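You operate a simulated robot arm through the tools that you are given. There is no shell and no other tool.

You run a simulated robot arm. Do the job below in one go: nothing can be reset, and whatever is moved stays where it is left.

TASK
Retape the nipple on the blue stand with three fresh laps.
Fine: wind the old tape off first; swing the tape clear, then stand the nipple in the cream tray. Set down upright: steel nipple.

The check looks at the end state, three seconds after you hand in, the way a careful person would. Anything else that was tipped, shoved, dropped, spilled or broken makes it a failure.

THE ROBOT
A 7-joint arm with a two-finger parallel gripper, fixed in place. Base frame: the origin is at the foot of the arm, x ahead of it, y to its left, z up; the work surface is at about z = 880. Lengths are in mm, angles in rad, forces in N, time in s.
With the tool pointing down near the work surface it reaches from about 400 to 900 mm from the base axis. Its first joint turns from -2.496 to 2.496 rad. Payload 3 kg.
The TCP is the grasp point between the finger pads, 30 mm short of the fingertips. In the tool frame z runs along the fingers and y along their closing line. The gripper opens to 94 mm. The fingers are 28 mm wide and 10 mm thick; the gripper's body (50 by 96 mm) begins 55 mm behind the TCP.
Orientation is that of the tool frame in the base frame, as a unit quaternion [w, x, y, z]. With the fingers straight down and closing along the base's y, the tool's x points along the base's -x, its y along +y and its z along -z.

THE INTERFACE
- The arm moves only by the tool nudge_tool. Its argument "targets" is a list of rows, each a list of 7 numbers: the shift along the tool's x, y, z in units of 50 mm (1.0 is 50 mm), then the turn, a rotation vector about the tool's x, y, z in units of 4 degrees (1.0 is 4 degrees), then the gripper command, from -1 (shut) to 1 (fully open), values between in proportion. In form: [[dx, dy, dz, rx, ry, rz, fingers], ...]. A call has 1 to 20 rows; each row shifts and turns the commanded pose from where the row before left it, along the tool's axes as they then stand. A call with a number of a shift or a turn outside -1 to 1 is refused whole. Each row takes 0.2 s and may step no farther than 50 mm and 0.15 rad from the row before; otherwise, or with a gripper value out of range, the whole call is refused. A pose out of reach is approached as far as the arm can. The call stops where the force on the tool passes 90 N (or 10 N more than at its start, if that is more) or the arm is blocked; 0.2 s more then pass. Each finger travels about 72 mm/s and halts on what it meets, pressing with about 41 N; the grip force reading is that of the motor and also rises with nothing between the fingers. The clock runs only during rows and for 0.2 s after the last one: add rows that do not move to give the fingers time. The reply holds the time, the measured pose of the TCP, the force on the tool along the base axes, the opening and the grip force, in the units named above and with some noise, with the torque about the TCP (base axes, N m) and any sound that the robot's microphone picked up.
- Cameras (640 x 400 px; columns grow to the right, rows downward): "scene" is fixed at [51.8, 664.3, 1573.8]; the picture's right is [-0.70, -0.71, 0.00], its down [-0.48, 0.47, -0.74] and it looks along [0.53, -0.52, -0.67] (base axes); focal length 306 px, centre (320, 200). "wrist" rides on the gripper at [76, 14, -102] in the tool frame; the picture's right is [-0.18, 0.98, 0.00], its down [-0.75, -0.14, -0.64] and it looks along [-0.63, -0.12, 0.77] (tool axes); focal length 243 px, centre (320, 200). There is no depth. A picture from a camera that has moved, and an enlarged one, comes with that camera's place and axes in the base frame and with its lens. The place of the scene camera against the robot may be out by one fixed shift of up to 25 mm in any direction.
- camera(camera): a new picture of that camera. No time passes.
- zoom(camera, box): a new picture of the part [left, top, right, bottom] of that camera's present view, enlarged. No time passes.
- sign_off(): hands the job in; it is judged then, once.

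Places have to be worked out from the pictures, the camera data and where the tool is seen. Open the gripper and draw the arm clear of the work before you hand the job in, unless the task says otherwise.

The tools are called as a command line: name --pt "numbers of a row" for each row, then --argument value for the rest, lists and objects as JSON in quotes. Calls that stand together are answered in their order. nudge_tool: Moves the arm, as the interface text tells. Its arguments: {"type":"object","properties":{"targets":{"type":"array"}},"required":["targets"]} The other tools are called the same way: camera (camera) takes a picture; zoom (camera, box) takes an enlarged picture of a part of a camera's view; sign_off () hands the job in.

At the start:

```text
t: 0.0
ee_pos: [275.2, 355.8, 1335.3]
ee_rot: [0.0, 0.0, 1.0, 0.0]
wrist_force: [-0.7, 0.7, 0.1]
wrist_torque: [0.01, 0.02, 0.02]
opening: 94.0
grip_force: 0.1
```

scene: 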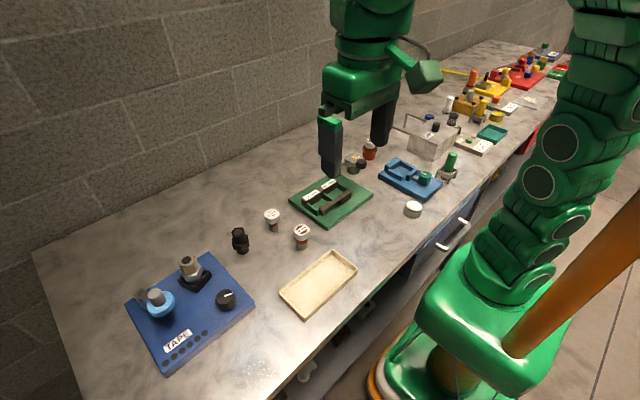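
wrist: 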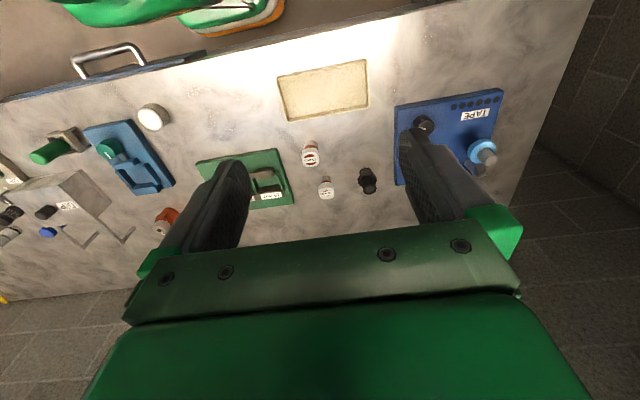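

The blue stand with the nipple, a tape spool and a knob is at the scene's lower left, with the cream tray beside it. I'll zoom in on it from both cameras.

zoom --camera "scene" --box '[110, 220, 270, 380]'

zoom --camera "wrist" --box '[380, 70, 540, 210]'

zoom --camera "scene" --box '[220, 190, 380, 330]'

```text
2.50 times, centred on (190, 300) of scene
camera zoom: at [51.8, 664.3, 1573.8], right [-0.7, -0.71, 0.0], down [-0.48, 0.47, -0.74], along [0.53, -0.52, -0.67], focal length 764 px, centre (645, -50)
```

zoom: 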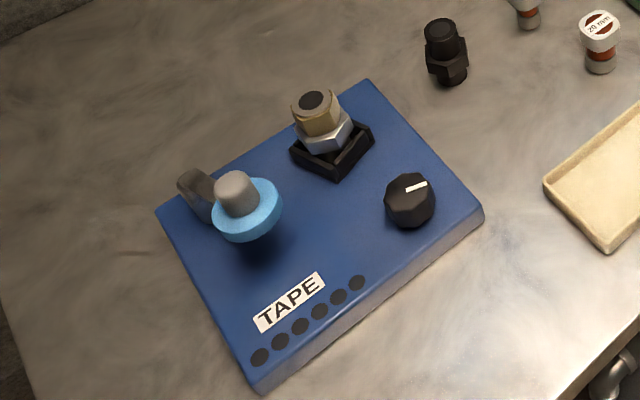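

```text
2.86 times, centred on (460, 140) of wrist
camera zoom: at [198.8, 369.4, 1438.0], right [0.18, 0.98, 0.0], down [0.75, -0.14, 0.64], along [0.63, -0.12, -0.77], focal length 693 px, centre (-80, 371)
```

zoom: 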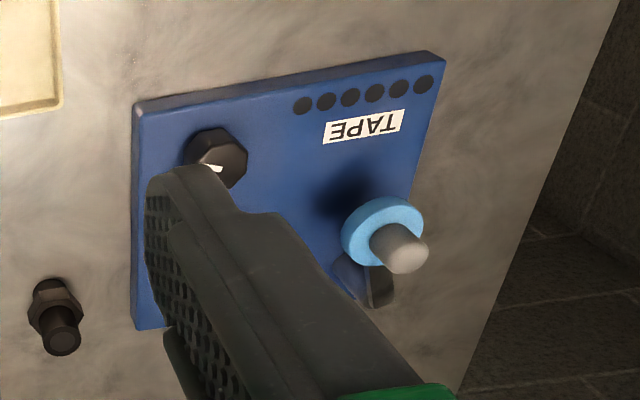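

```text
2.86 times, centred on (300, 260) of scene
camera zoom: at [51.8, 664.3, 1573.8], right [-0.7, -0.71, 0.0], down [-0.48, 0.47, -0.74], along [0.53, -0.52, -0.67], focal length 873 px, centre (377, 29)
```

zoom: 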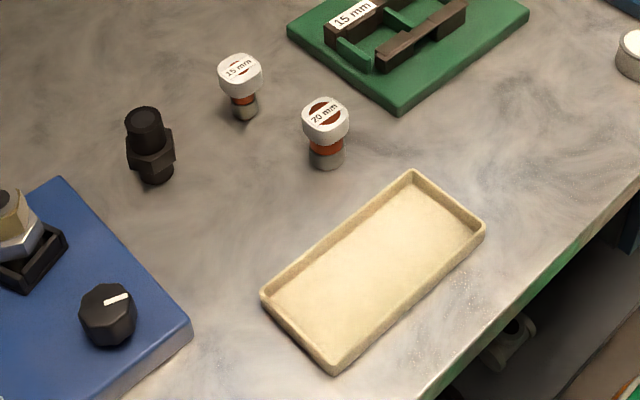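

The stand spans roughly x 425–640, y 515–730. I'll move the gripper up and over towards it so that the wrist camera can see it closely.

nudge_tool --pt "-0.25 0.8 0.4 0 0 0 1" --pt "-0.25 0.8 0.4 0 0 0 1" --pt "-0.25 0.8 0.4 0 0 0 1" --pt "-0.25 0.8 0.4 0 0 0 1" --pt "-0.25 0.8 0.4 0 0 0 1" --pt "-0.25 0.8 0.4 0 0 0 1" --pt "0 0 0 0 0 0 1" --pt "0 0 0 0 0 0 1"

camera --camera "wrist"

camera --camera "scene"

```text
t: 1.8
ee_pos: [350.2, 596.7, 1219.3]
ee_rot: [0.0, -0.001, 1.0, -0.001]
wrist_force: [1.0, 0.3, 0.5]
wrist_torque: [0.02, 0.01, 0.02]
opening: 94.2
grip_force: 0.0
```

```text
taken
camera wrist: at [274.6, 609.7, 1320.6], right [0.18, 0.98, 0.0], down [0.75, -0.14, 0.64], along [0.63, -0.12, -0.77], focal length 243 px, centre (320, 200)
```

wrist: 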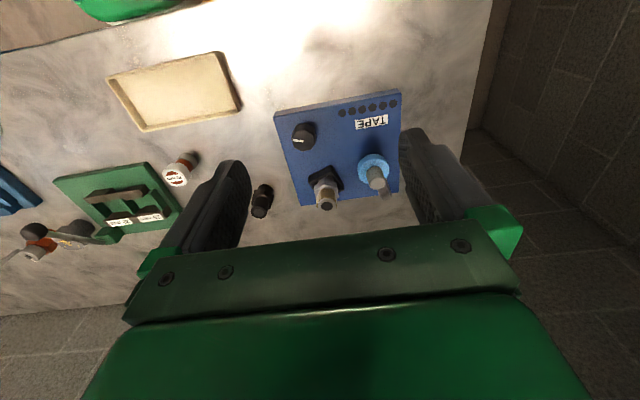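

```text
taken
```

scene: 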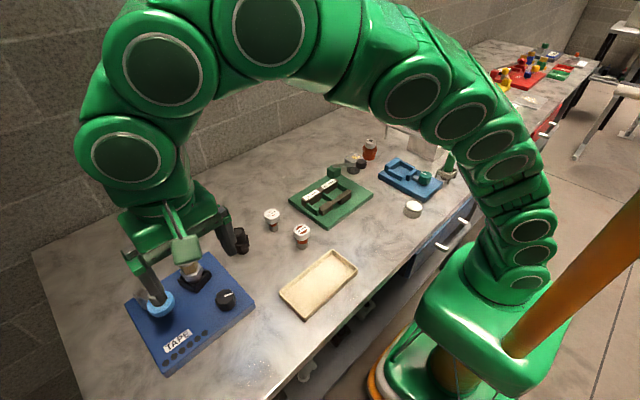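

The stand is in clear view between the fingers. I'll zoom in on it.

zoom --camera "wrist" --box '[240, 80, 430, 230]'

zoom --camera "wrist" --box '[290, 140, 410, 220]'

zoom --camera "wrist" --box '[90, 40, 290, 230]'

```text
2.67 times, centred on (335, 155) of wrist
camera zoom: at [274.6, 609.7, 1320.6], right [0.18, 0.98, 0.0], down [0.75, -0.14, 0.64], along [0.63, -0.12, -0.77], focal length 647 px, centre (280, 320)
```

zoom: 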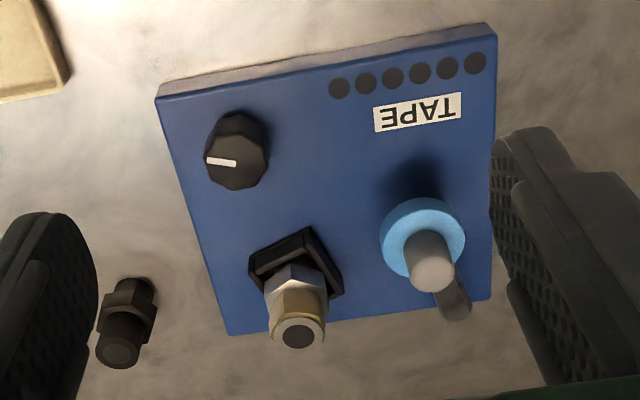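

```text
5.00 times, centred on (350, 180) of wrist
camera zoom: at [274.6, 609.7, 1320.6], right [0.18, 0.98, 0.0], down [0.75, -0.14, 0.64], along [0.63, -0.12, -0.77], focal length 1213 px, centre (170, 300)
```

zoom: 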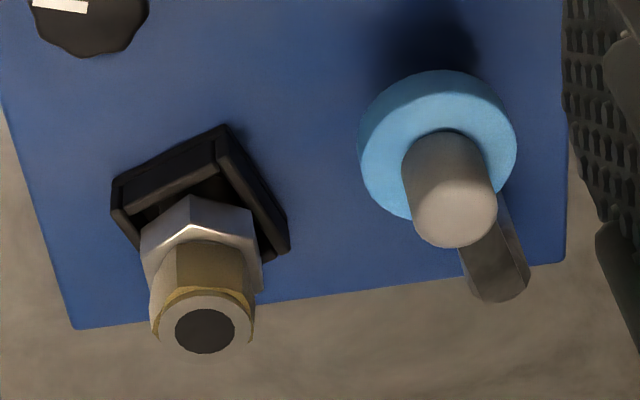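

```text
2.11 times, centred on (190, 135) of wrist
camera zoom: at [274.6, 609.7, 1320.6], right [0.18, 0.98, 0.0], down [0.75, -0.14, 0.64], along [0.63, -0.12, -0.77], focal length 511 px, centre (594, 337)
```

zoom: 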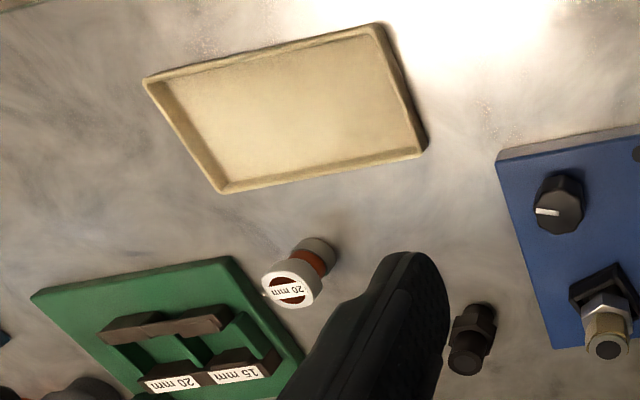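

I need several viewpoints to triangulate. I'll go closer, over the stand, staying well above it.

nudge_tool --pt "-0.5 0 0.7 0 0 0 1" --pt "-0.5 0 0.7 0 0 0 1" --pt "-0.5 0 0.7 0 0 0 1" --pt "-0.5 0 0.7 0 0 0 1" --pt "0 0 0 0 0 0 1" --pt "0 0 0 0 0 0 1"

camera --camera "wrist"

zoom --camera "wrist" --box '[200, 50, 440, 200]'

zoom --camera "scene" --box '[110, 220, 270, 380]'

```text
t: 3.2
ee_pos: [449.2, 596.6, 1077.5]
ee_rot: [0.0, 0.0, 1.0, 0.0]
wrist_force: [-0.6, 0.1, -0.1]
wrist_torque: [0.0, 0.02, 0.02]
opening: 94.0
grip_force: 0.0
```

```text
taken
camera wrist: at [374.4, 610.5, 1179.3], right [0.18, 0.98, 0.0], down [0.75, -0.14, 0.64], along [0.63, -0.12, -0.77], focal length 243 px, centre (320, 200)
```

wrist: 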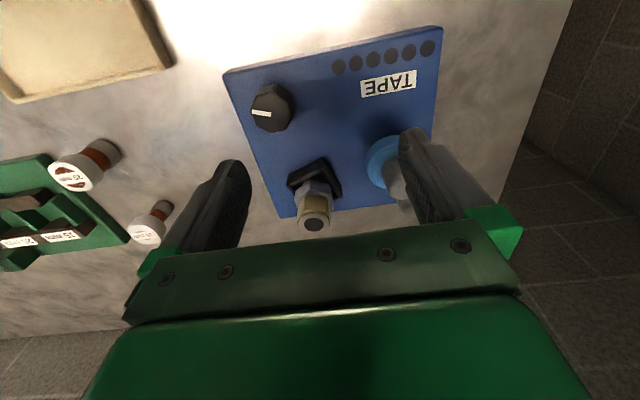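

```text
2.67 times, centred on (320, 125) of wrist
camera zoom: at [374.4, 610.5, 1179.3], right [0.18, 0.98, 0.0], down [0.75, -0.14, 0.64], along [0.63, -0.12, -0.77], focal length 647 px, centre (320, 400)
```

zoom: 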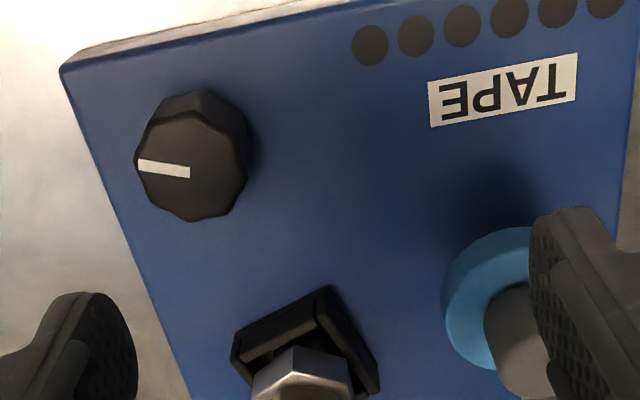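

```text
2.50 times, centred on (190, 300) of scene
camera zoom: at [51.8, 664.3, 1573.8], right [-0.7, -0.71, 0.0], down [-0.48, 0.47, -0.74], along [0.53, -0.52, -0.67], focal length 764 px, centre (645, -50)
```

zoom: 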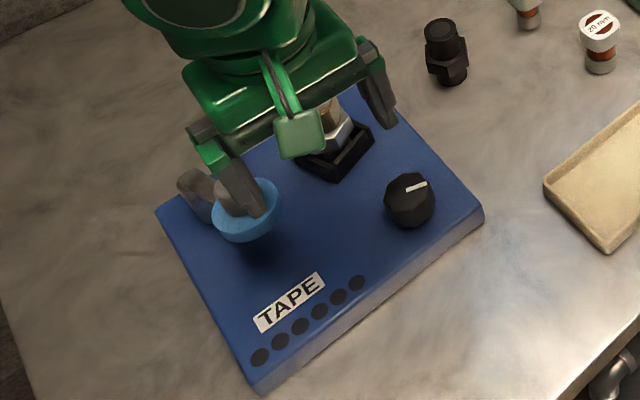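

Triangulating gives the knob top near (451, 548, 947), the nipple near (550, 570, top ~1003), and the spool handle near (504, 655, 1017). I'll shift in +y to see the spool's arm and pivot.

nudge_tool --pt "0.2 0.8 -0.2 0 0 0 1" --pt "0.2 0.8 -0.2 0 0 0 1" --pt "0 0 0 0 0 0 1" --pt "0 0 0 0 0 0 1"

camera --camera "wrist"

zoom --camera "wrist" --box '[200, 80, 400, 220]'

```text
t: 4.2
ee_pos: [429.5, 675.8, 1096.5]
ee_rot: [0.0, 0.001, 1.0, 0.0]
wrist_force: [-0.2, -0.3, 0.3]
wrist_torque: [0.0, 0.01, -0.01]
opening: 93.9
grip_force: 0.0
```

```text
taken
camera wrist: at [353.2, 689.8, 1199.0], right [0.18, 0.98, 0.0], down [0.75, -0.14, 0.64], along [0.63, -0.12, -0.77], focal length 243 px, centre (320, 200)
```

wrist: 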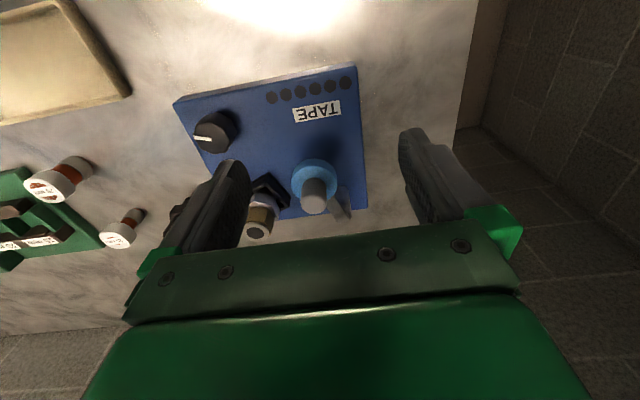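

```text
2.86 times, centred on (300, 150) of wrist
camera zoom: at [353.2, 689.8, 1199.0], right [0.18, 0.98, 0.0], down [0.75, -0.14, 0.64], along [0.63, -0.12, -0.77], focal length 693 px, centre (377, 343)
```

zoom: 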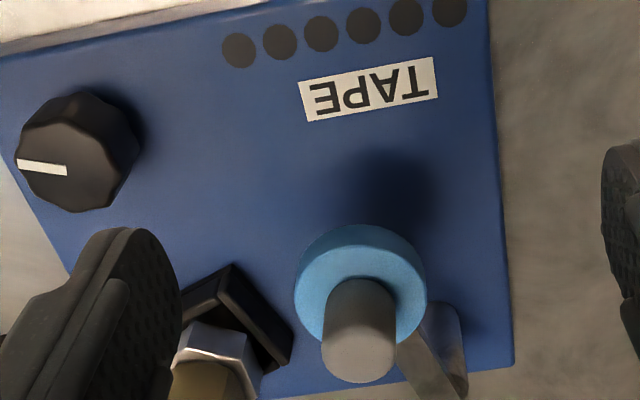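

I see the spool on a dark arm running back towards +x/+y. I'll turn the tool about vertical to get a side view of how the arm pivots.

nudge_tool --pt "0 0 -0.3 0 0 1 1" --pt "0 0 -0.3 0 0 1 1" --pt "0 0 0 0 0 1 1" --pt "0 0 0 0 0 1 1" --pt "0 0 0 0 0 1 1" --pt "0 0 0 0 0 1 1" --pt "0 0 0 0 0 1 1" --pt "0 0 0 0 0 1 1" --pt "0 0 0 0 0 1 1" --pt "0 0 0 0 0 1 1" --pt "0 0 0 0 0 1 1" --pt "0 0 0 0 0 1 1" --pt "0 0 0 0 0 1 1" --pt "0 0 0 0 0 1 1" --pt "0 0 0 0 0 1 1" --pt "0 0 0 0 0 1 1" --pt "0 0 0 0 0 1 1" --pt "0 0 0 0 0 1 1" --pt "0 0 0 0 0 1 1" --pt "0 0 0 0 0 1 1"

camera --camera "wrist"

```text
t: 8.4
ee_pos: [429.0, 675.5, 1125.0]
ee_rot: [0.0, 0.644, 0.765, -0.001]
wrist_force: [0.3, -0.1, -0.1]
wrist_torque: [0.0, -0.03, 0.01]
opening: 93.8
grip_force: 0.0
```

```text
taken
camera wrist: at [430.7, 752.3, 1228.0], right [1.0, -0.01, 0.0], down [-0.01, -0.77, 0.64], along [-0.01, -0.64, -0.77], focal length 243 px, centre (320, 200)
```

wrist: 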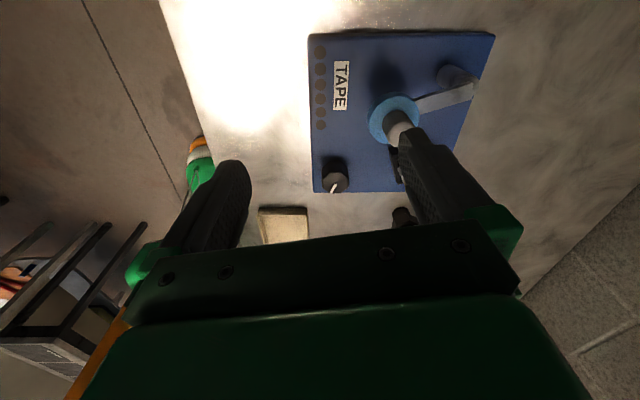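

Now the swing arm is visible, from a pivot post at the stand's back corner to the spool. I'll zoom in.

zoom --camera "wrist" --box '[300, 20, 510, 200]'

zoom --camera "wrist" --box '[360, 50, 490, 150]'

```text
2.22 times, centred on (405, 110) of wrist
camera zoom: at [430.7, 752.3, 1228.0], right [1.0, -0.01, 0.0], down [-0.01, -0.77, 0.64], along [-0.01, -0.64, -0.77], focal length 539 px, centre (131, 400)
```

zoom: 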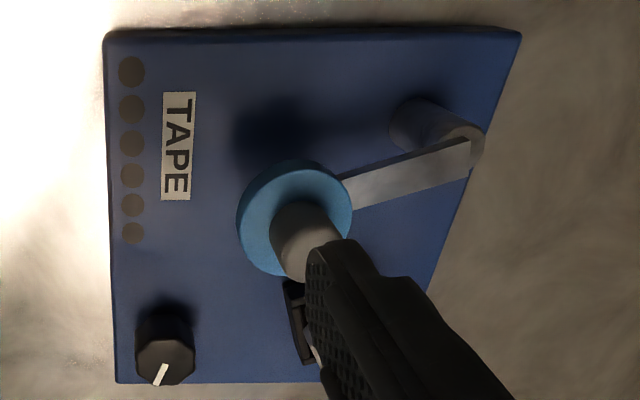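

```text
4.00 times, centred on (425, 100) of wrist
camera zoom: at [430.7, 752.3, 1228.0], right [1.0, -0.01, 0.0], down [-0.01, -0.77, 0.64], along [-0.01, -0.64, -0.77], focal length 970 px, centre (-100, 600)
```

zoom: 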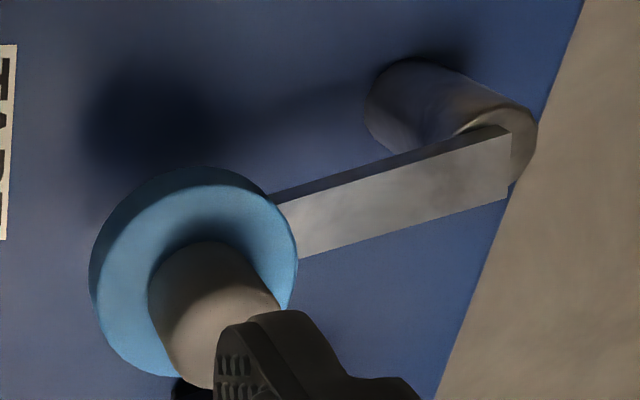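

The pivot post is near (583, 680), arm top z≈963, and the spool sits near (505, 655) on an 82 mm arm, so swinging it about 40° counterclockwise brings it to the nipple. First I'll hover over the knob at about (451, 548).

nudge_tool --pt "-0.862 0 0 0 0 0 1" --pt "-0.862 0 0 0 0 0 1" --pt "-0.862 0 0 0 0 0 1" --pt "0 0 0.8 0 0 0 1" --pt "0 0 0.8 0 0 0 1" --pt "0 0 0.8 0 0 0 1" --pt "0 0 0 0 0 0 1" --pt "0 0 0 0 0 0 1"

camera --camera "wrist"

camera --camera "scene"

zoom --camera "wrist" --box '[220, 100, 420, 240]'

```text
t: 10.2
ee_pos: [451.3, 549.1, 1005.7]
ee_rot: [0.0, 0.643, 0.766, 0.0]
wrist_force: [0.7, -0.2, 0.3]
wrist_torque: [0.01, -0.03, 0.0]
opening: 94.0
grip_force: 0.2
```

```text
taken
camera wrist: at [452.5, 625.3, 1108.0], right [1.0, -0.01, 0.0], down [-0.01, -0.77, 0.64], along [-0.01, -0.64, -0.77], focal length 243 px, centre (320, 200)
```

wrist: 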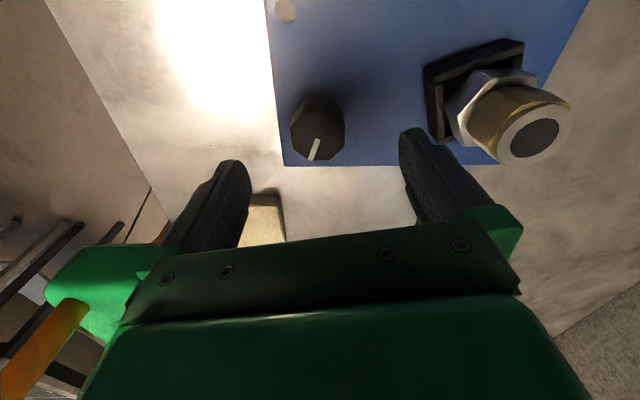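

```text
taken
```

scene: 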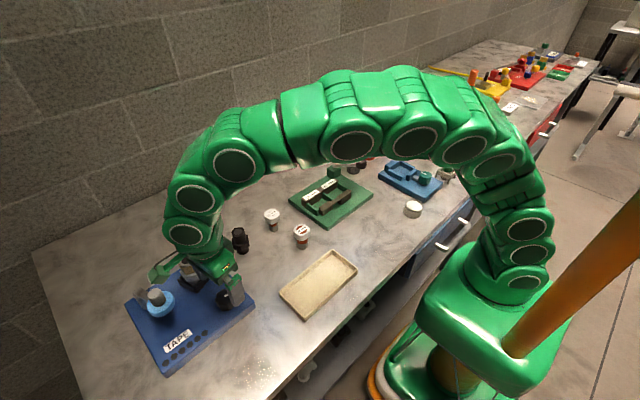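

```text
2.86 times, centred on (320, 170) of wrist
camera zoom: at [452.5, 625.3, 1108.0], right [1.0, -0.01, 0.0], down [-0.01, -0.77, 0.64], along [-0.01, -0.64, -0.77], focal length 693 px, centre (320, 286)
```

zoom: 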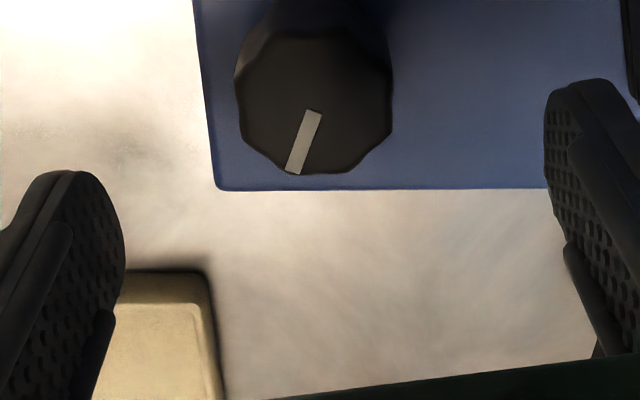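

The knob sits at about (450.5, 549), top near z 945, right under the TCP. I'll descend to z≈948 and close on it.

nudge_tool --pt "0 0 0.577 0 0 0 1" --pt "0 0 0.577 0 0 0 1" --pt "0 0 0 0 0 0 1"

camera --camera "wrist"

zoom --camera "scene" --box '[110, 220, 270, 380]'

```text
t: 11.0
ee_pos: [452.5, 547.1, 947.5]
ee_rot: [0.001, 0.643, 0.766, 0.0]
wrist_force: [-0.2, 0.2, -0.3]
wrist_torque: [0.01, -0.03, 0.01]
opening: 94.1
grip_force: 0.0
```

```text
taken
camera wrist: at [452.8, 623.8, 1049.9], right [1.0, -0.01, 0.0], down [-0.01, -0.77, 0.64], along [-0.01, -0.64, -0.77], focal length 243 px, centre (320, 200)
```

wrist: 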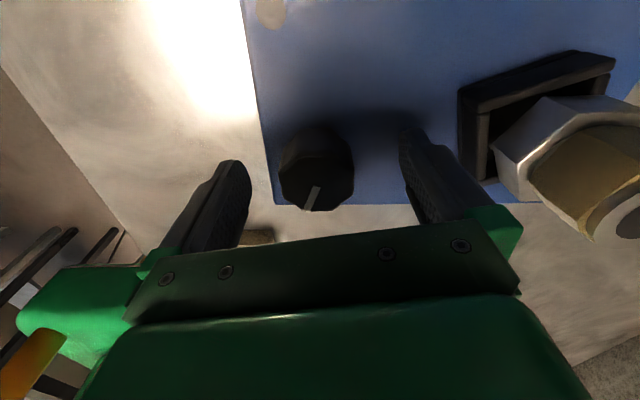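

```text
2.50 times, centred on (190, 300) of scene
camera zoom: at [51.8, 664.3, 1573.8], right [-0.7, -0.71, 0.0], down [-0.48, 0.47, -0.74], along [0.53, -0.52, -0.67], focal length 764 px, centre (645, -50)
```

zoom: 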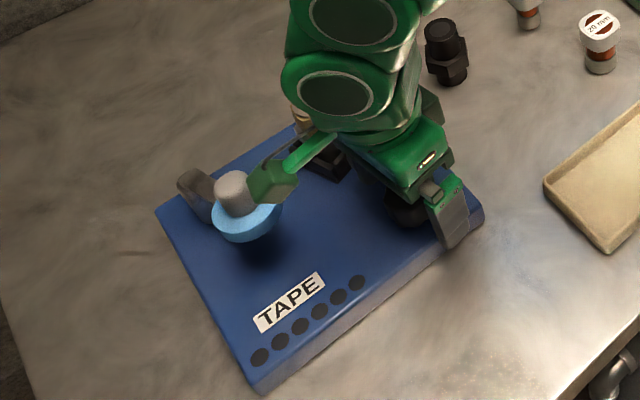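

The knob centre appears 1–2 mm to the -x side of the TCP; I'll correct this and close on the knob.

nudge_tool --pt "0 -0.035 0 0 0 0 1" --pt "0 0 0 0 0 0 0.2" --pt "0 0 0 0 0 0 -0.2" --pt "0 0 0 0 0 0 -0.3" --pt "0 0 0 0 0 0 -0.3" --pt "0 0 0 0 0 0 -0.3"

camera --camera "wrist"

```text
t: 12.4
ee_pos: [449.4, 547.6, 947.8]
ee_rot: [0.001, 0.643, 0.766, 0.0]
wrist_force: [11.0, 4.7, -5.5]
wrist_torque: [0.46, 0.05, -0.08]
opening: 40.0
grip_force: 44.5
```

```text
taken
camera wrist: at [451.6, 623.9, 1050.2], right [1.0, -0.01, 0.0], down [-0.01, -0.77, 0.64], along [-0.01, -0.64, -0.77], focal length 243 px, centre (320, 200)
```

wrist: 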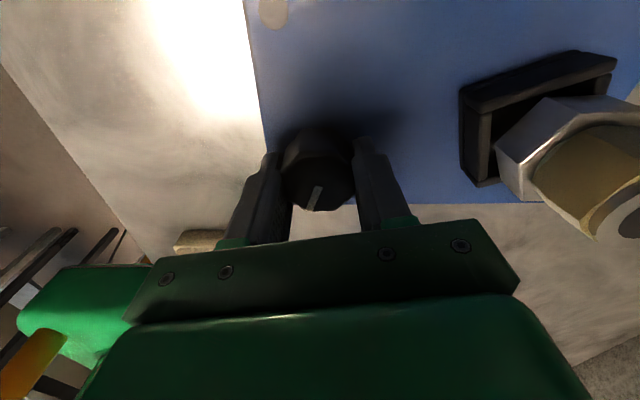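

The knob is gripped (opening 40). I'll turn it 40° counterclockwise, with the tape still clear, and watch what it drives.

nudge_tool --pt "0 0 0 0 0 -1 -0.3" --pt "0 0 0 0 0 -1 -0.3" --pt "0 0 0 0 0 -1 -0.3" --pt "0 0 0 0 0 -1 -0.3" --pt "0 0 0 0 0 -1 -0.3" --pt "0 0 0 0 0 -1 -0.3" --pt "0 0 0 0 0 -1 -0.3" --pt "0 0 0 0 0 -1 -0.3" --pt "0 0 0 0 0 -1 -0.3" --pt "0 0 0 0 0 -1 -0.3"

camera --camera "wrist"

zoom --camera "scene" --box '[110, 220, 270, 380]'

```text
t: 14.6
ee_pos: [448.5, 550.0, 947.2]
ee_rot: [0.0, 0.341, 0.94, 0.0]
wrist_force: [27.5, 25.6, -0.1]
wrist_torque: [-0.9, -0.67, 0.01]
opening: 39.5
grip_force: 45.3
```

```text
taken
camera wrist: at [400.6, 608.7, 1050.4], right [0.77, 0.64, 0.0], down [0.49, -0.59, 0.64], along [0.41, -0.49, -0.77], focal length 243 px, centre (320, 200)
```

wrist: 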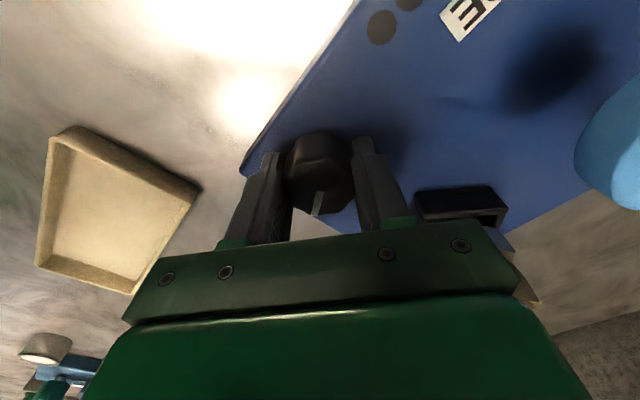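

```text
2.50 times, centred on (190, 300) of scene
camera zoom: at [51.8, 664.3, 1573.8], right [-0.7, -0.71, 0.0], down [-0.48, 0.47, -0.74], along [0.53, -0.52, -0.67], focal length 764 px, centre (645, -50)
```

zoom: 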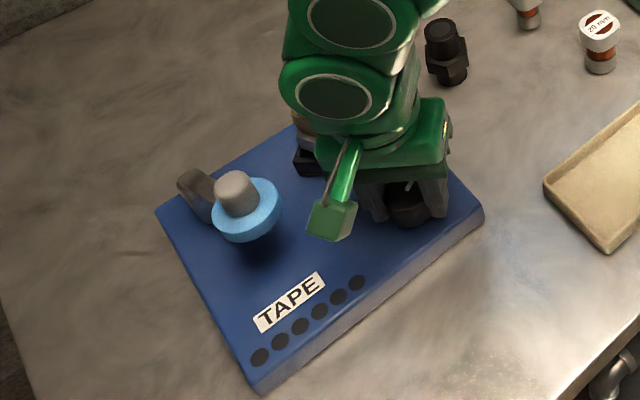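

The knob turns freely with the gripper, but there is a lateral load of ~37 N along the closing line, meaning I'm off-centre. I'll shift 1.5 mm along tool y to see which way relieves it.

nudge_tool --pt "0 0.03 0 0 0 0 -0.3" --pt "0 0 0 0 0 0 -0.3" --pt "0 0 0 0 0 0 -0.3"

```text
t: 15.4
ee_pos: [449.6, 550.3, 949.0]
ee_rot: [-0.001, 0.341, 0.94, 0.0]
wrist_force: [-17.6, 11.2, 13.0]
wrist_torque: [0.5, 0.31, -0.06]
opening: 39.3
grip_force: 45.3
```

Moving +y nulled that component (about 26 N/mm), leaving roughly 20 N along tool +x and 13 N up. I'll trim those out.

nudge_tool --pt "0.015 -0.002 -0.008 0 0 0 -0.3" --pt "0 0 0 0 0 0 -0.3" --pt "0 0 0 0 0 0 -0.3"

```text
t: 16.2
ee_pos: [451.1, 548.6, 947.5]
ee_rot: [0.0, 0.342, 0.94, -0.001]
wrist_force: [10.4, 3.5, -13.7]
wrist_torque: [-0.26, -0.42, -0.06]
opening: 38.7
grip_force: 44.8
```

Loads are now small. I'll continue another 76° counterclockwise and check what changes on the nipple and dots.

nudge_tool --pt "0 0 -0.004 0 0 -1 -0.3" --pt "0 0 0 0 0 -1 -0.3" --pt "0 0 0 0 0 -1 -0.3" --pt "0 0 0 0 0 -1 -0.3" --pt "0 0 0 0 0 -1 -0.3" --pt "0 0 0 0 0 -1 -0.3" --pt "0 0 0 0 0 -1 -0.3" --pt "0 0 0 0 0 -1 -0.3" --pt "0 0 0 0 0 -1 -0.3" --pt "0 0 0 0 0 -1 -0.3" --pt "0 0 0 0 0 -1 -0.3" --pt "0 0 0 0 0 -1 -0.3" --pt "0 0 0 0 0 -1 -0.3" --pt "0 0 0 0 0 -1 -0.3" --pt "0 0 0 0 0 -1 -0.3" --pt "0 0 0 0 0 -1 -0.3" --pt "0 0 0 0 0 -1 -0.3" --pt "0 0 0 0 0 -1 -0.3" --pt "0 0 0 0 0 -1 -0.3"

camera --camera "wrist"

zoom --camera "scene" --box '[110, 220, 270, 380]'

```text
t: 20.2
ee_pos: [451.0, 550.7, 949.5]
ee_rot: [-0.001, -0.31, 0.951, 0.0]
wrist_force: [-1.4, 3.1, 2.0]
wrist_torque: [-0.52, -0.01, -0.69]
opening: 39.7
grip_force: 45.1
```

```text
taken
camera wrist: at [380.6, 515.7, 1051.5], right [-0.43, 0.9, 0.0], down [0.69, 0.33, 0.64], along [0.58, 0.28, -0.77], focal length 243 px, centre (320, 200)
```

wrist: 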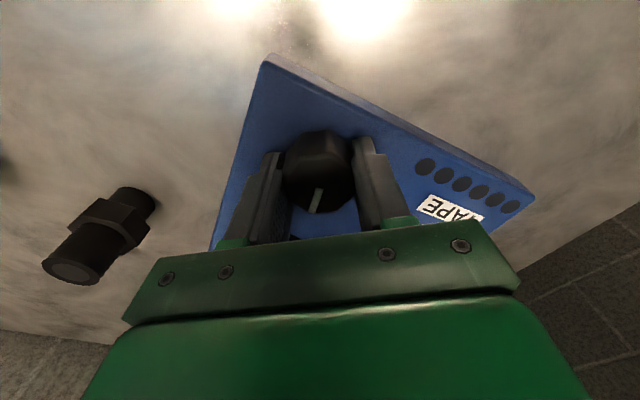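

```text
2.50 times, centred on (190, 300) of scene
camera zoom: at [51.8, 664.3, 1573.8], right [-0.7, -0.71, 0.0], down [-0.48, 0.47, -0.74], along [0.53, -0.52, -0.67], focal length 764 px, centre (645, -50)
```

zoom: 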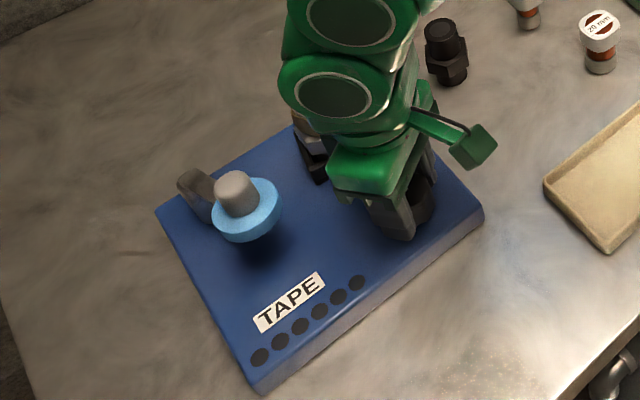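

Loads are low and the knob follows with slight resistance. I'll continue counterclockwise and watch the torque.

nudge_tool --pt "0 0 0 0 0 -1 -0.3" --pt "0 0 0 0 0 -1 -0.3" --pt "0 0 0 0 0 -1 -0.3" --pt "0 0 0 0 0 -1 -0.3" --pt "0 0 0 0 0 -1 -0.3" --pt "0 0 0 0 0 -1 -0.3" --pt "0 0 0 0 0 -1 -0.3" --pt "0 0 0 0 0 -1 -0.3" --pt "0 0 0 0 0 -1 -0.3" --pt "0 0 0 0 0 -1 -0.3"

camera --camera "wrist"

zoom --camera "scene" --box '[110, 220, 270, 380]'

```text
t: 22.4
ee_pos: [449.6, 549.1, 948.4]
ee_rot: [-0.001, -0.616, 0.788, 0.001]
wrist_force: [-14.4, 9.2, -6.7]
wrist_torque: [-0.18, -0.32, -0.4]
opening: 39.8
grip_force: 44.8
```

```text
taken
camera wrist: at [418.4, 478.7, 1051.1], right [-0.91, 0.42, 0.0], down [0.32, 0.7, 0.64], along [0.27, 0.58, -0.77], focal length 243 px, centre (320, 200)
```

wrist: 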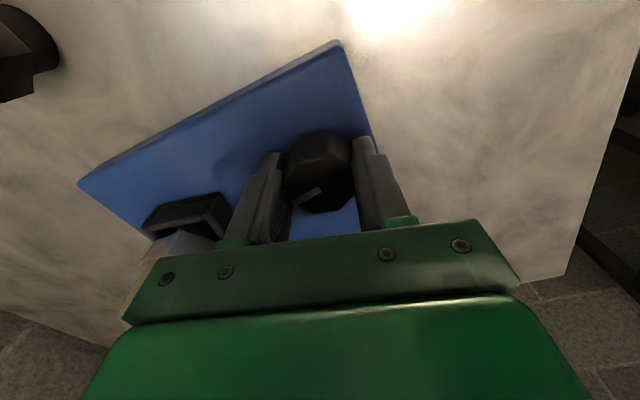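

```text
2.50 times, centred on (190, 300) of scene
camera zoom: at [51.8, 664.3, 1573.8], right [-0.7, -0.71, 0.0], down [-0.48, 0.47, -0.74], along [0.53, -0.52, -0.67], focal length 764 px, centre (645, -50)
```

zoom: 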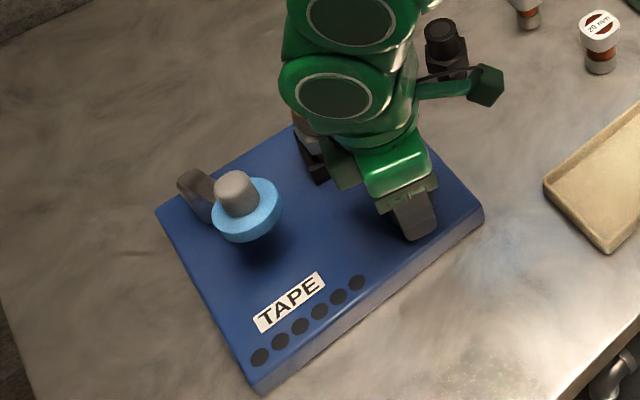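

The knob slipped in the fingers: its pointer stopped near +10° (about 120° from where it started), so there is a stop. I'll release, rise and look at the nipple, dots and knob.

nudge_tool --pt "0 0 0 0 0 0 0.3" --pt "0 0 0 0 0 0 1" --pt "0 0 0 0 0 0 1" --pt "0 0 -0.8 0 0 0 1" --pt "0 0 -0.8 0 0 0 1" --pt "0 0 -0.8 0 0 0 1" --pt "0 0 0 0 0 0 1"

camera --camera "wrist"

zoom --camera "scene" --box '[110, 220, 270, 380]'

```text
t: 24.0
ee_pos: [450.6, 550.3, 1068.9]
ee_rot: [0.0, -0.615, 0.788, 0.001]
wrist_force: [0.1, -0.3, -0.7]
wrist_torque: [0.0, -0.01, -0.01]
opening: 94.0
grip_force: 0.1
```

```text
taken
camera wrist: at [418.5, 478.7, 1171.3], right [-0.91, 0.42, 0.0], down [0.32, 0.7, 0.64], along [0.27, 0.58, -0.77], focal length 243 px, centre (320, 200)
```

wrist: 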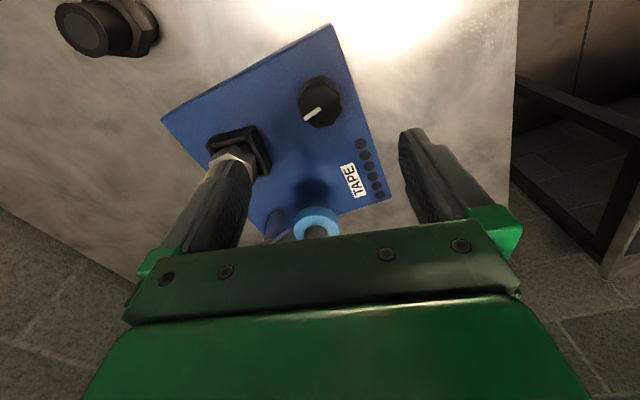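

```text
2.50 times, centred on (190, 300) of scene
camera zoom: at [51.8, 664.3, 1573.8], right [-0.7, -0.71, 0.0], down [-0.48, 0.47, -0.74], along [0.53, -0.52, -0.67], focal length 764 px, centre (645, -50)
```

zoom: 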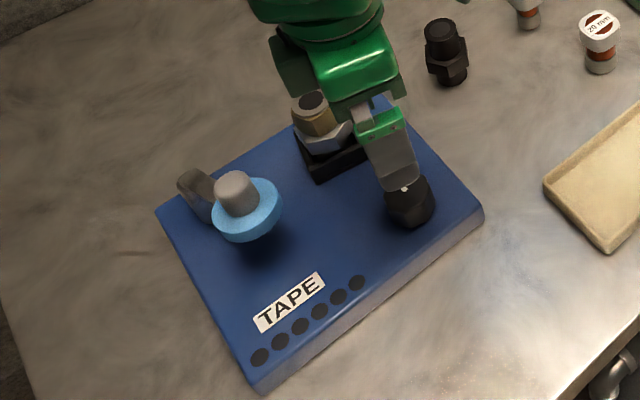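

The nest seems to have turned with the knob. I'll back the gripper away in -x to see the nipple unobstructed.

nudge_tool --pt "0.194 0.775 -0.3 0 0 0 1" --pt "0.194 0.775 -0.3 0 0 0 1" --pt "0.194 0.775 -0.3 0 0 0 1" --pt "0 0 0 0 0 0 1"

zoom --camera "scene" --box '[110, 220, 270, 380]'

zoom --camera "scene" --box '[160, 240, 240, 300]'

camera --camera "wrist"

```text
t: 25.0
ee_pos: [329.6, 549.3, 1114.3]
ee_rot: [-0.001, -0.615, 0.788, 0.0]
wrist_force: [0.4, -0.2, 1.3]
wrist_torque: [-0.03, -0.03, 0.02]
opening: 94.1
grip_force: 0.0
```

```text
2.50 times, centred on (190, 300) of scene
camera zoom: at [51.8, 664.3, 1573.8], right [-0.7, -0.71, 0.0], down [-0.48, 0.47, -0.74], along [0.53, -0.52, -0.67], focal length 764 px, centre (645, -50)
```

zoom: 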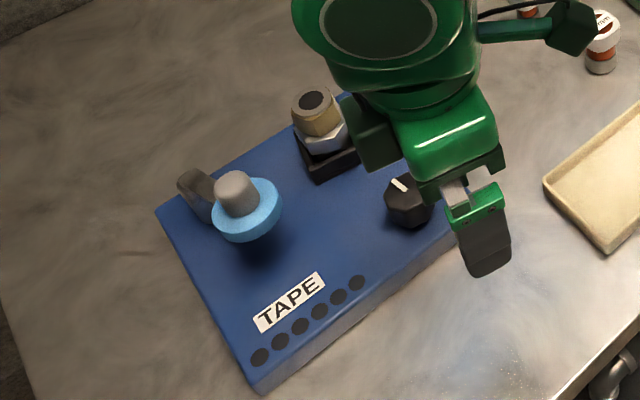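

```text
6.67 times, centred on (200, 270) of scene
camera zoom: at [51.8, 664.3, 1573.8], right [-0.7, -0.71, 0.0], down [-0.48, 0.47, -0.74], along [0.53, -0.52, -0.67], focal length 2037 px, centre (1120, -267)
```

zoom: 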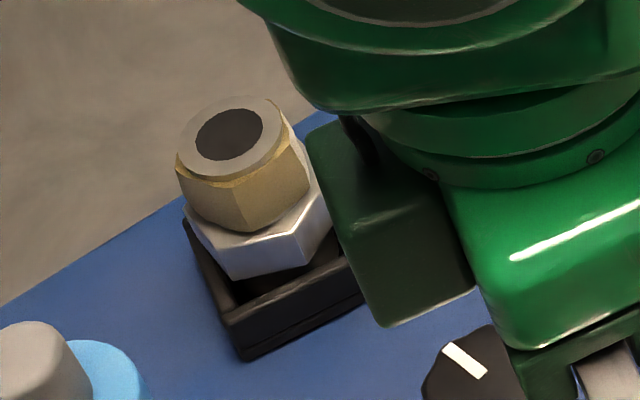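

```text
taken
camera wrist: at [297.2, 477.5, 1216.5], right [-0.91, 0.42, 0.0], down [0.32, 0.7, 0.64], along [0.27, 0.58, -0.77], focal length 243 px, centre (320, 200)
```

wrist: 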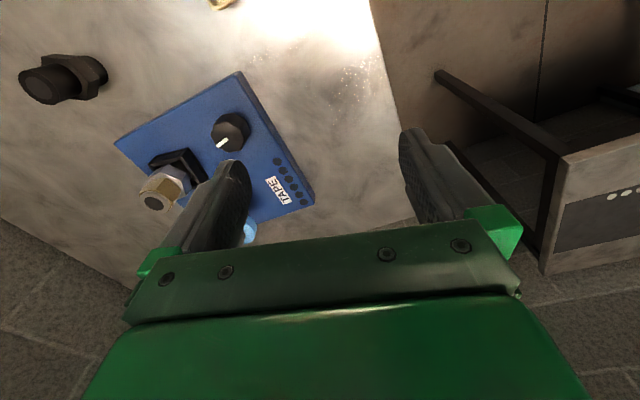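

The nest has turned by roughly half the knob's angle, same sense, and hit a stop; the old tape still looks unchanged, so I'll try clockwise. I return to the knob with a small centring trim and grip again.

nudge_tool --pt "-0.194 -0.775 0.3 0 0 0 1" --pt "-0.194 -0.775 0.3 0 0 0 1" --pt "-0.194 -0.775 0.3 0 0 0 1" --pt "-0.004 0.012 0.8 0 0 0 1" --pt "0 0 0.8 0 0 0 1" --pt "0 0 0.8 0 0 0 1" --pt "0 0 0 0 0 0 0.3" --pt "0 0 0 0 0 0 -0.3" --pt "0 0 0 0 0 0 -0.3" --pt "0 0 0 0 0 0 -0.3" --pt "0 0 0 0 0 0 -0.3"

camera --camera "wrist"

```text
t: 27.4
ee_pos: [449.5, 548.9, 949.5]
ee_rot: [0.0, -0.617, 0.787, 0.0]
wrist_force: [-13.4, 0.4, -7.4]
wrist_torque: [0.55, -0.58, 0.01]
opening: 39.4
grip_force: 44.7
```

```text
taken
camera wrist: at [418.1, 477.8, 1051.9], right [-0.91, 0.42, 0.0], down [0.32, 0.7, 0.64], along [0.27, 0.58, -0.77], focal length 243 px, centre (320, 200)
```

wrist: 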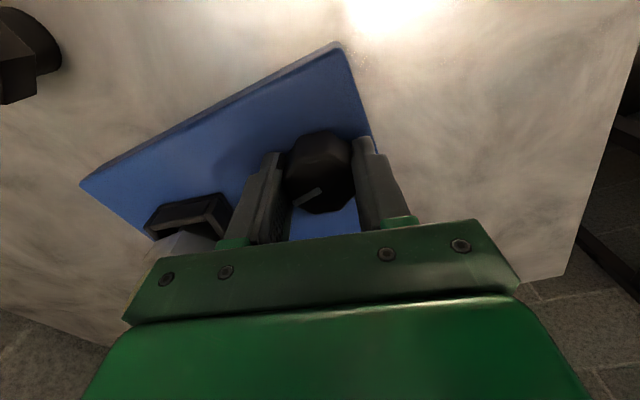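

Gripped with light load. I'll trim 0.5 mm and turn the knob clockwise 76°.

nudge_tool --pt "0 0.01 -0.004 0 0 1 -0.3" --pt "0 0 0 0 0 1 -0.3" --pt "0 0 0 0 0 1 -0.3" --pt "0 0 0 0 0 1 -0.3" --pt "0 0 0 0 0 1 -0.3" --pt "0 0 0 0 0 1 -0.3" --pt "0 0 0 0 0 1 -0.3" --pt "0 0 0 0 0 1 -0.3" --pt "0 0 0 0 0 1 -0.3" --pt "0 0 0 0 0 1 -0.3" --pt "0 0 0 0 0 1 -0.3" --pt "0 0 0 0 0 1 -0.3" --pt "0 0 0 0 0 1 -0.3" --pt "0 0 0 0 0 1 -0.3" --pt "0 0 0 0 0 1 -0.3" --pt "0 0 0 0 0 1 -0.3" --pt "0 0 0 0 0 1 -0.3" --pt "0 0 0 0 0 1 -0.3" --pt "0 0 0 0 0 1 -0.3"

camera --camera "wrist"

```text
t: 31.4
ee_pos: [450.1, 550.3, 949.3]
ee_rot: [0.0, 0.001, 1.0, -0.001]
wrist_force: [10.9, -28.3, 13.3]
wrist_torque: [-0.75, -0.3, 0.02]
opening: 38.7
grip_force: 45.2
```

```text
taken
camera wrist: at [374.6, 563.3, 1051.8], right [0.19, 0.98, 0.0], down [0.75, -0.14, 0.64], along [0.63, -0.12, -0.77], focal length 243 px, centre (320, 200)
```

wrist: 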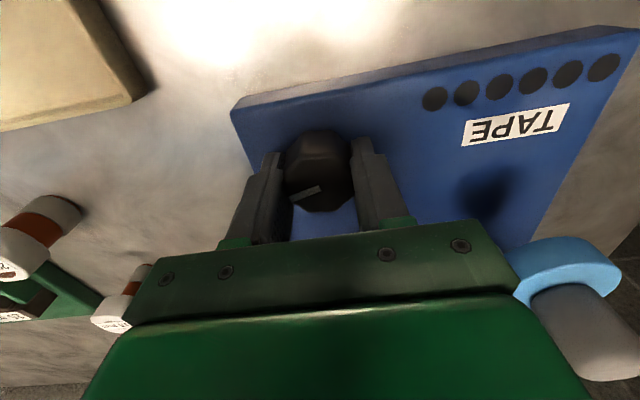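

The knob follows clockwise. I'll trim for the side load and continue another 76°.

nudge_tool --pt "-0.005 -0.014 0 0 0 1 -0.3" --pt "0 0 0 0 0 1 -0.3" --pt "0 0 0 0 0 1 -0.3" --pt "0 0 0 0 0 1 -0.3" --pt "0 0 0 0 0 1 -0.3" --pt "0 0 0 0 0 1 -0.3" --pt "0 0 0 0 0 1 -0.3" --pt "0 0 0 0 0 1 -0.3" --pt "0 0 0 0 0 1 -0.3" --pt "0 0 0 0 0 1 -0.3" --pt "0 0 0 0 0 1 -0.3" --pt "0 0 0 0 0 1 -0.3" --pt "0 0 0 0 0 1 -0.3" --pt "0 0 0 0 0 1 -0.3" --pt "0 0 0 0 0 1 -0.3" --pt "0 0 0 0 0 1 -0.3" --pt "0 0 0 0 0 1 -0.3" --pt "0 0 0 0 0 1 -0.3" --pt "0 0 0 0 0 1 -0.3"

camera --camera "wrist"

zoom --camera "wrist" --box '[400, 0, 640, 250]'

```text
t: 35.4
ee_pos: [450.0, 549.4, 947.2]
ee_rot: [0.001, 0.616, 0.787, 0.0]
wrist_force: [10.7, 11.6, 5.1]
wrist_torque: [0.61, 0.31, 0.0]
opening: 38.7
grip_force: 45.2
```

```text
taken
camera wrist: at [445.9, 626.3, 1051.2], right [1.0, 0.06, 0.0], down [0.04, -0.77, 0.64], along [0.04, -0.64, -0.77], focal length 243 px, centre (320, 200)
```

wrist: 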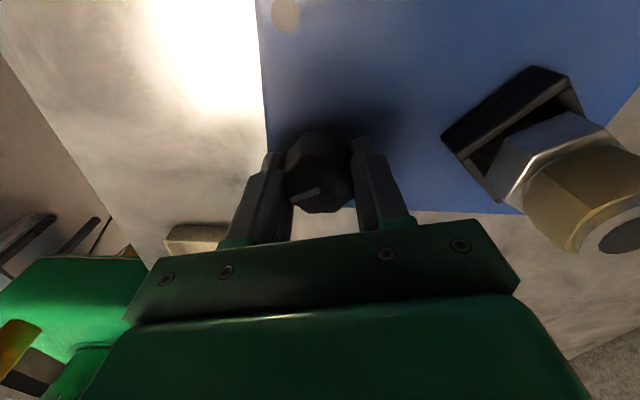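

```text
1.60 times, centred on (520, 125) of wrist
camera zoom: at [445.9, 626.3, 1051.2], right [1.0, 0.06, 0.0], down [0.04, -0.77, 0.64], along [0.04, -0.64, -0.77], focal length 388 px, centre (0, 320)
```

zoom: 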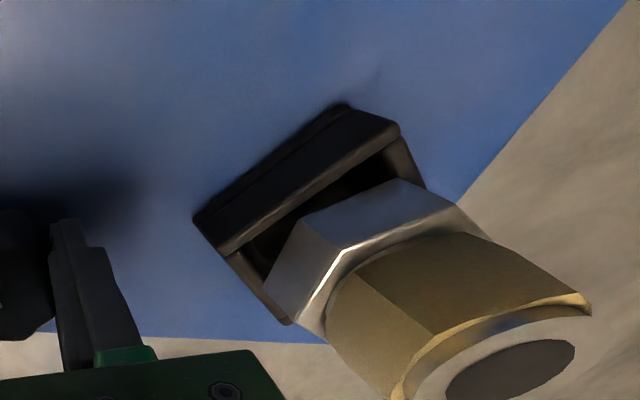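

The nest counter-rotates with the knob (about 1:1), and I can see the old tape's loose end on the thread. I'll keep turning clockwise to see how far the wrist can go.

nudge_tool --pt "0 0 0 0 0 1 -0.3" --pt "0 0 0 0 0 1 -0.3" --pt "0 0 0 0 0 1 -0.3" --pt "0 0 0 0 0 1 -0.3" --pt "0 0 0 0 0 1 -0.3" --pt "0 0 0 0 0 1 -0.3" --pt "0 0 0 0 0 1 -0.3" --pt "0 0 0 0 0 1 -0.3" --pt "0 0 0 0 0 1 -0.3" --pt "0 0 0 0 0 1 -0.3" --pt "0 0 0 0 0 1 -0.3" --pt "0 0 0 0 0 1 -0.3" --pt "0 0 0 0 0 1 -0.3" --pt "0 0 0 0 0 1 -0.3" --pt "0 0 0 0 0 1 -0.3"

camera --camera "wrist"

zoom --camera "scene" --box '[110, 220, 270, 380]'

```text
t: 38.4
ee_pos: [443.9, 544.6, 939.8]
ee_rot: [-0.004, 0.898, 0.441, 0.01]
wrist_force: [0.1, -13.0, 17.9]
wrist_torque: [-0.19, 0.97, 0.04]
opening: 45.1
grip_force: 10.4
out of reach, approached as far as the arm can: row 13, 14, 15
stopped in row 15: the force on the tool passed its limit at 135 N (the readings are from after the stop); the commanded pose is now the measured one
```

```text
taken
camera wrist: at [501.2, 593.0, 1044.2], right [0.67, -0.75, 0.0], down [-0.58, -0.52, 0.63], along [-0.47, -0.42, -0.78], focal length 243 px, centre (320, 200)
```

wrist: 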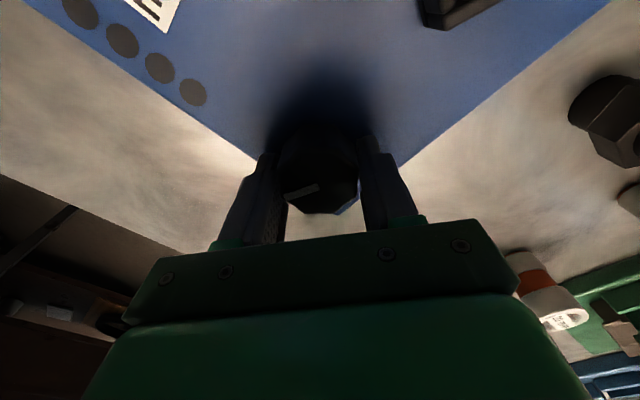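

```text
2.50 times, centred on (190, 300) of scene
camera zoom: at [51.8, 664.3, 1573.8], right [-0.7, -0.71, 0.0], down [-0.48, 0.47, -0.74], along [0.53, -0.52, -0.67], focal length 764 px, centre (645, -50)
```

zoom: 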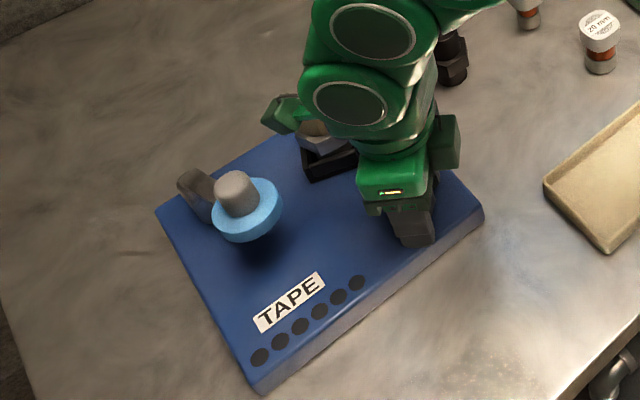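

The wrist's limit is near +124°; the move past it tilted the tool by 1° and pushed the TCP low. I'll open, rise, remove the tilt, recentre and wind the wrist back.

nudge_tool --pt "0 0 0 0 0 0 0.3" --pt "0 0 0 0 0 0 1" --pt "0 0 0 0 0 0 1" --pt "0 0 -0.6 0 0 0 1" --pt "0 0 -0.6 0.02 -0.31 0 1" --pt "0.158 0.045 0 0 0 -1 1" --pt "0 0 0 0 0 -1 1" --pt "0 0 0 0 0 -1 1" --pt "0 0 0 0 0 -1 1" --pt "0 0 0 0 0 -1 1" --pt "0 0 0 0 0 -1 1" --pt "0 0 0 0 0 -1 1" --pt "0 0 0 0 0 -1 1" --pt "0 0 0 0 0 -1 1" --pt "0 0 0 0 0 -1 1" --pt "0 0 0 0 0 -1 1" --pt "0 0 0 0 0 -1 1" --pt "0 0 0 0 0 -1 1" --pt "0 0 0 0 0 -1 1" --pt "0 0 0 0 0 -1 1"

camera --camera "wrist"

zoom --camera "wrist" --box '[400, 0, 640, 170]'

```text
t: 42.6
ee_pos: [437.7, 543.7, 980.1]
ee_rot: [0.0, 0.556, 0.831, 0.0]
wrist_force: [0.1, -0.6, -0.4]
wrist_torque: [0.0, 0.03, -0.02]
opening: 94.0
grip_force: 0.0
out of reach, approached as far as the arm can: row 4, 5
```

```text
taken
camera wrist: at [420.8, 618.7, 1082.2], right [0.98, 0.2, 0.0], down [0.16, -0.75, 0.64], along [0.13, -0.63, -0.77], focal length 243 px, centre (320, 200)
```

wrist: 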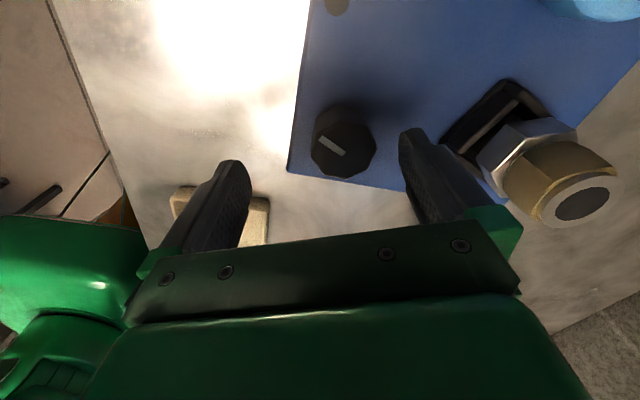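

```text
2.35 times, centred on (520, 85) of wrist
camera zoom: at [420.8, 618.7, 1082.2], right [0.98, 0.2, 0.0], down [0.16, -0.75, 0.64], along [0.13, -0.63, -0.77], focal length 571 px, centre (-151, 471)
```

zoom: 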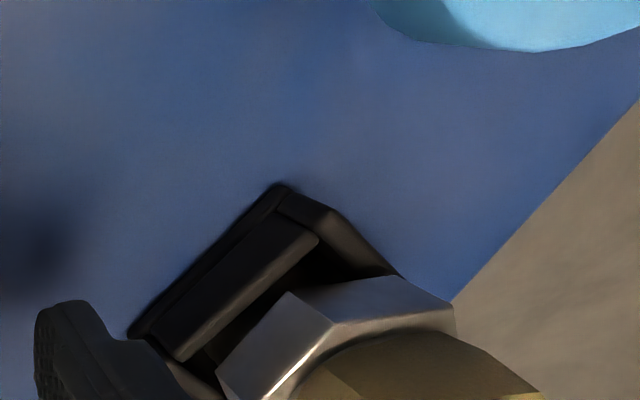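

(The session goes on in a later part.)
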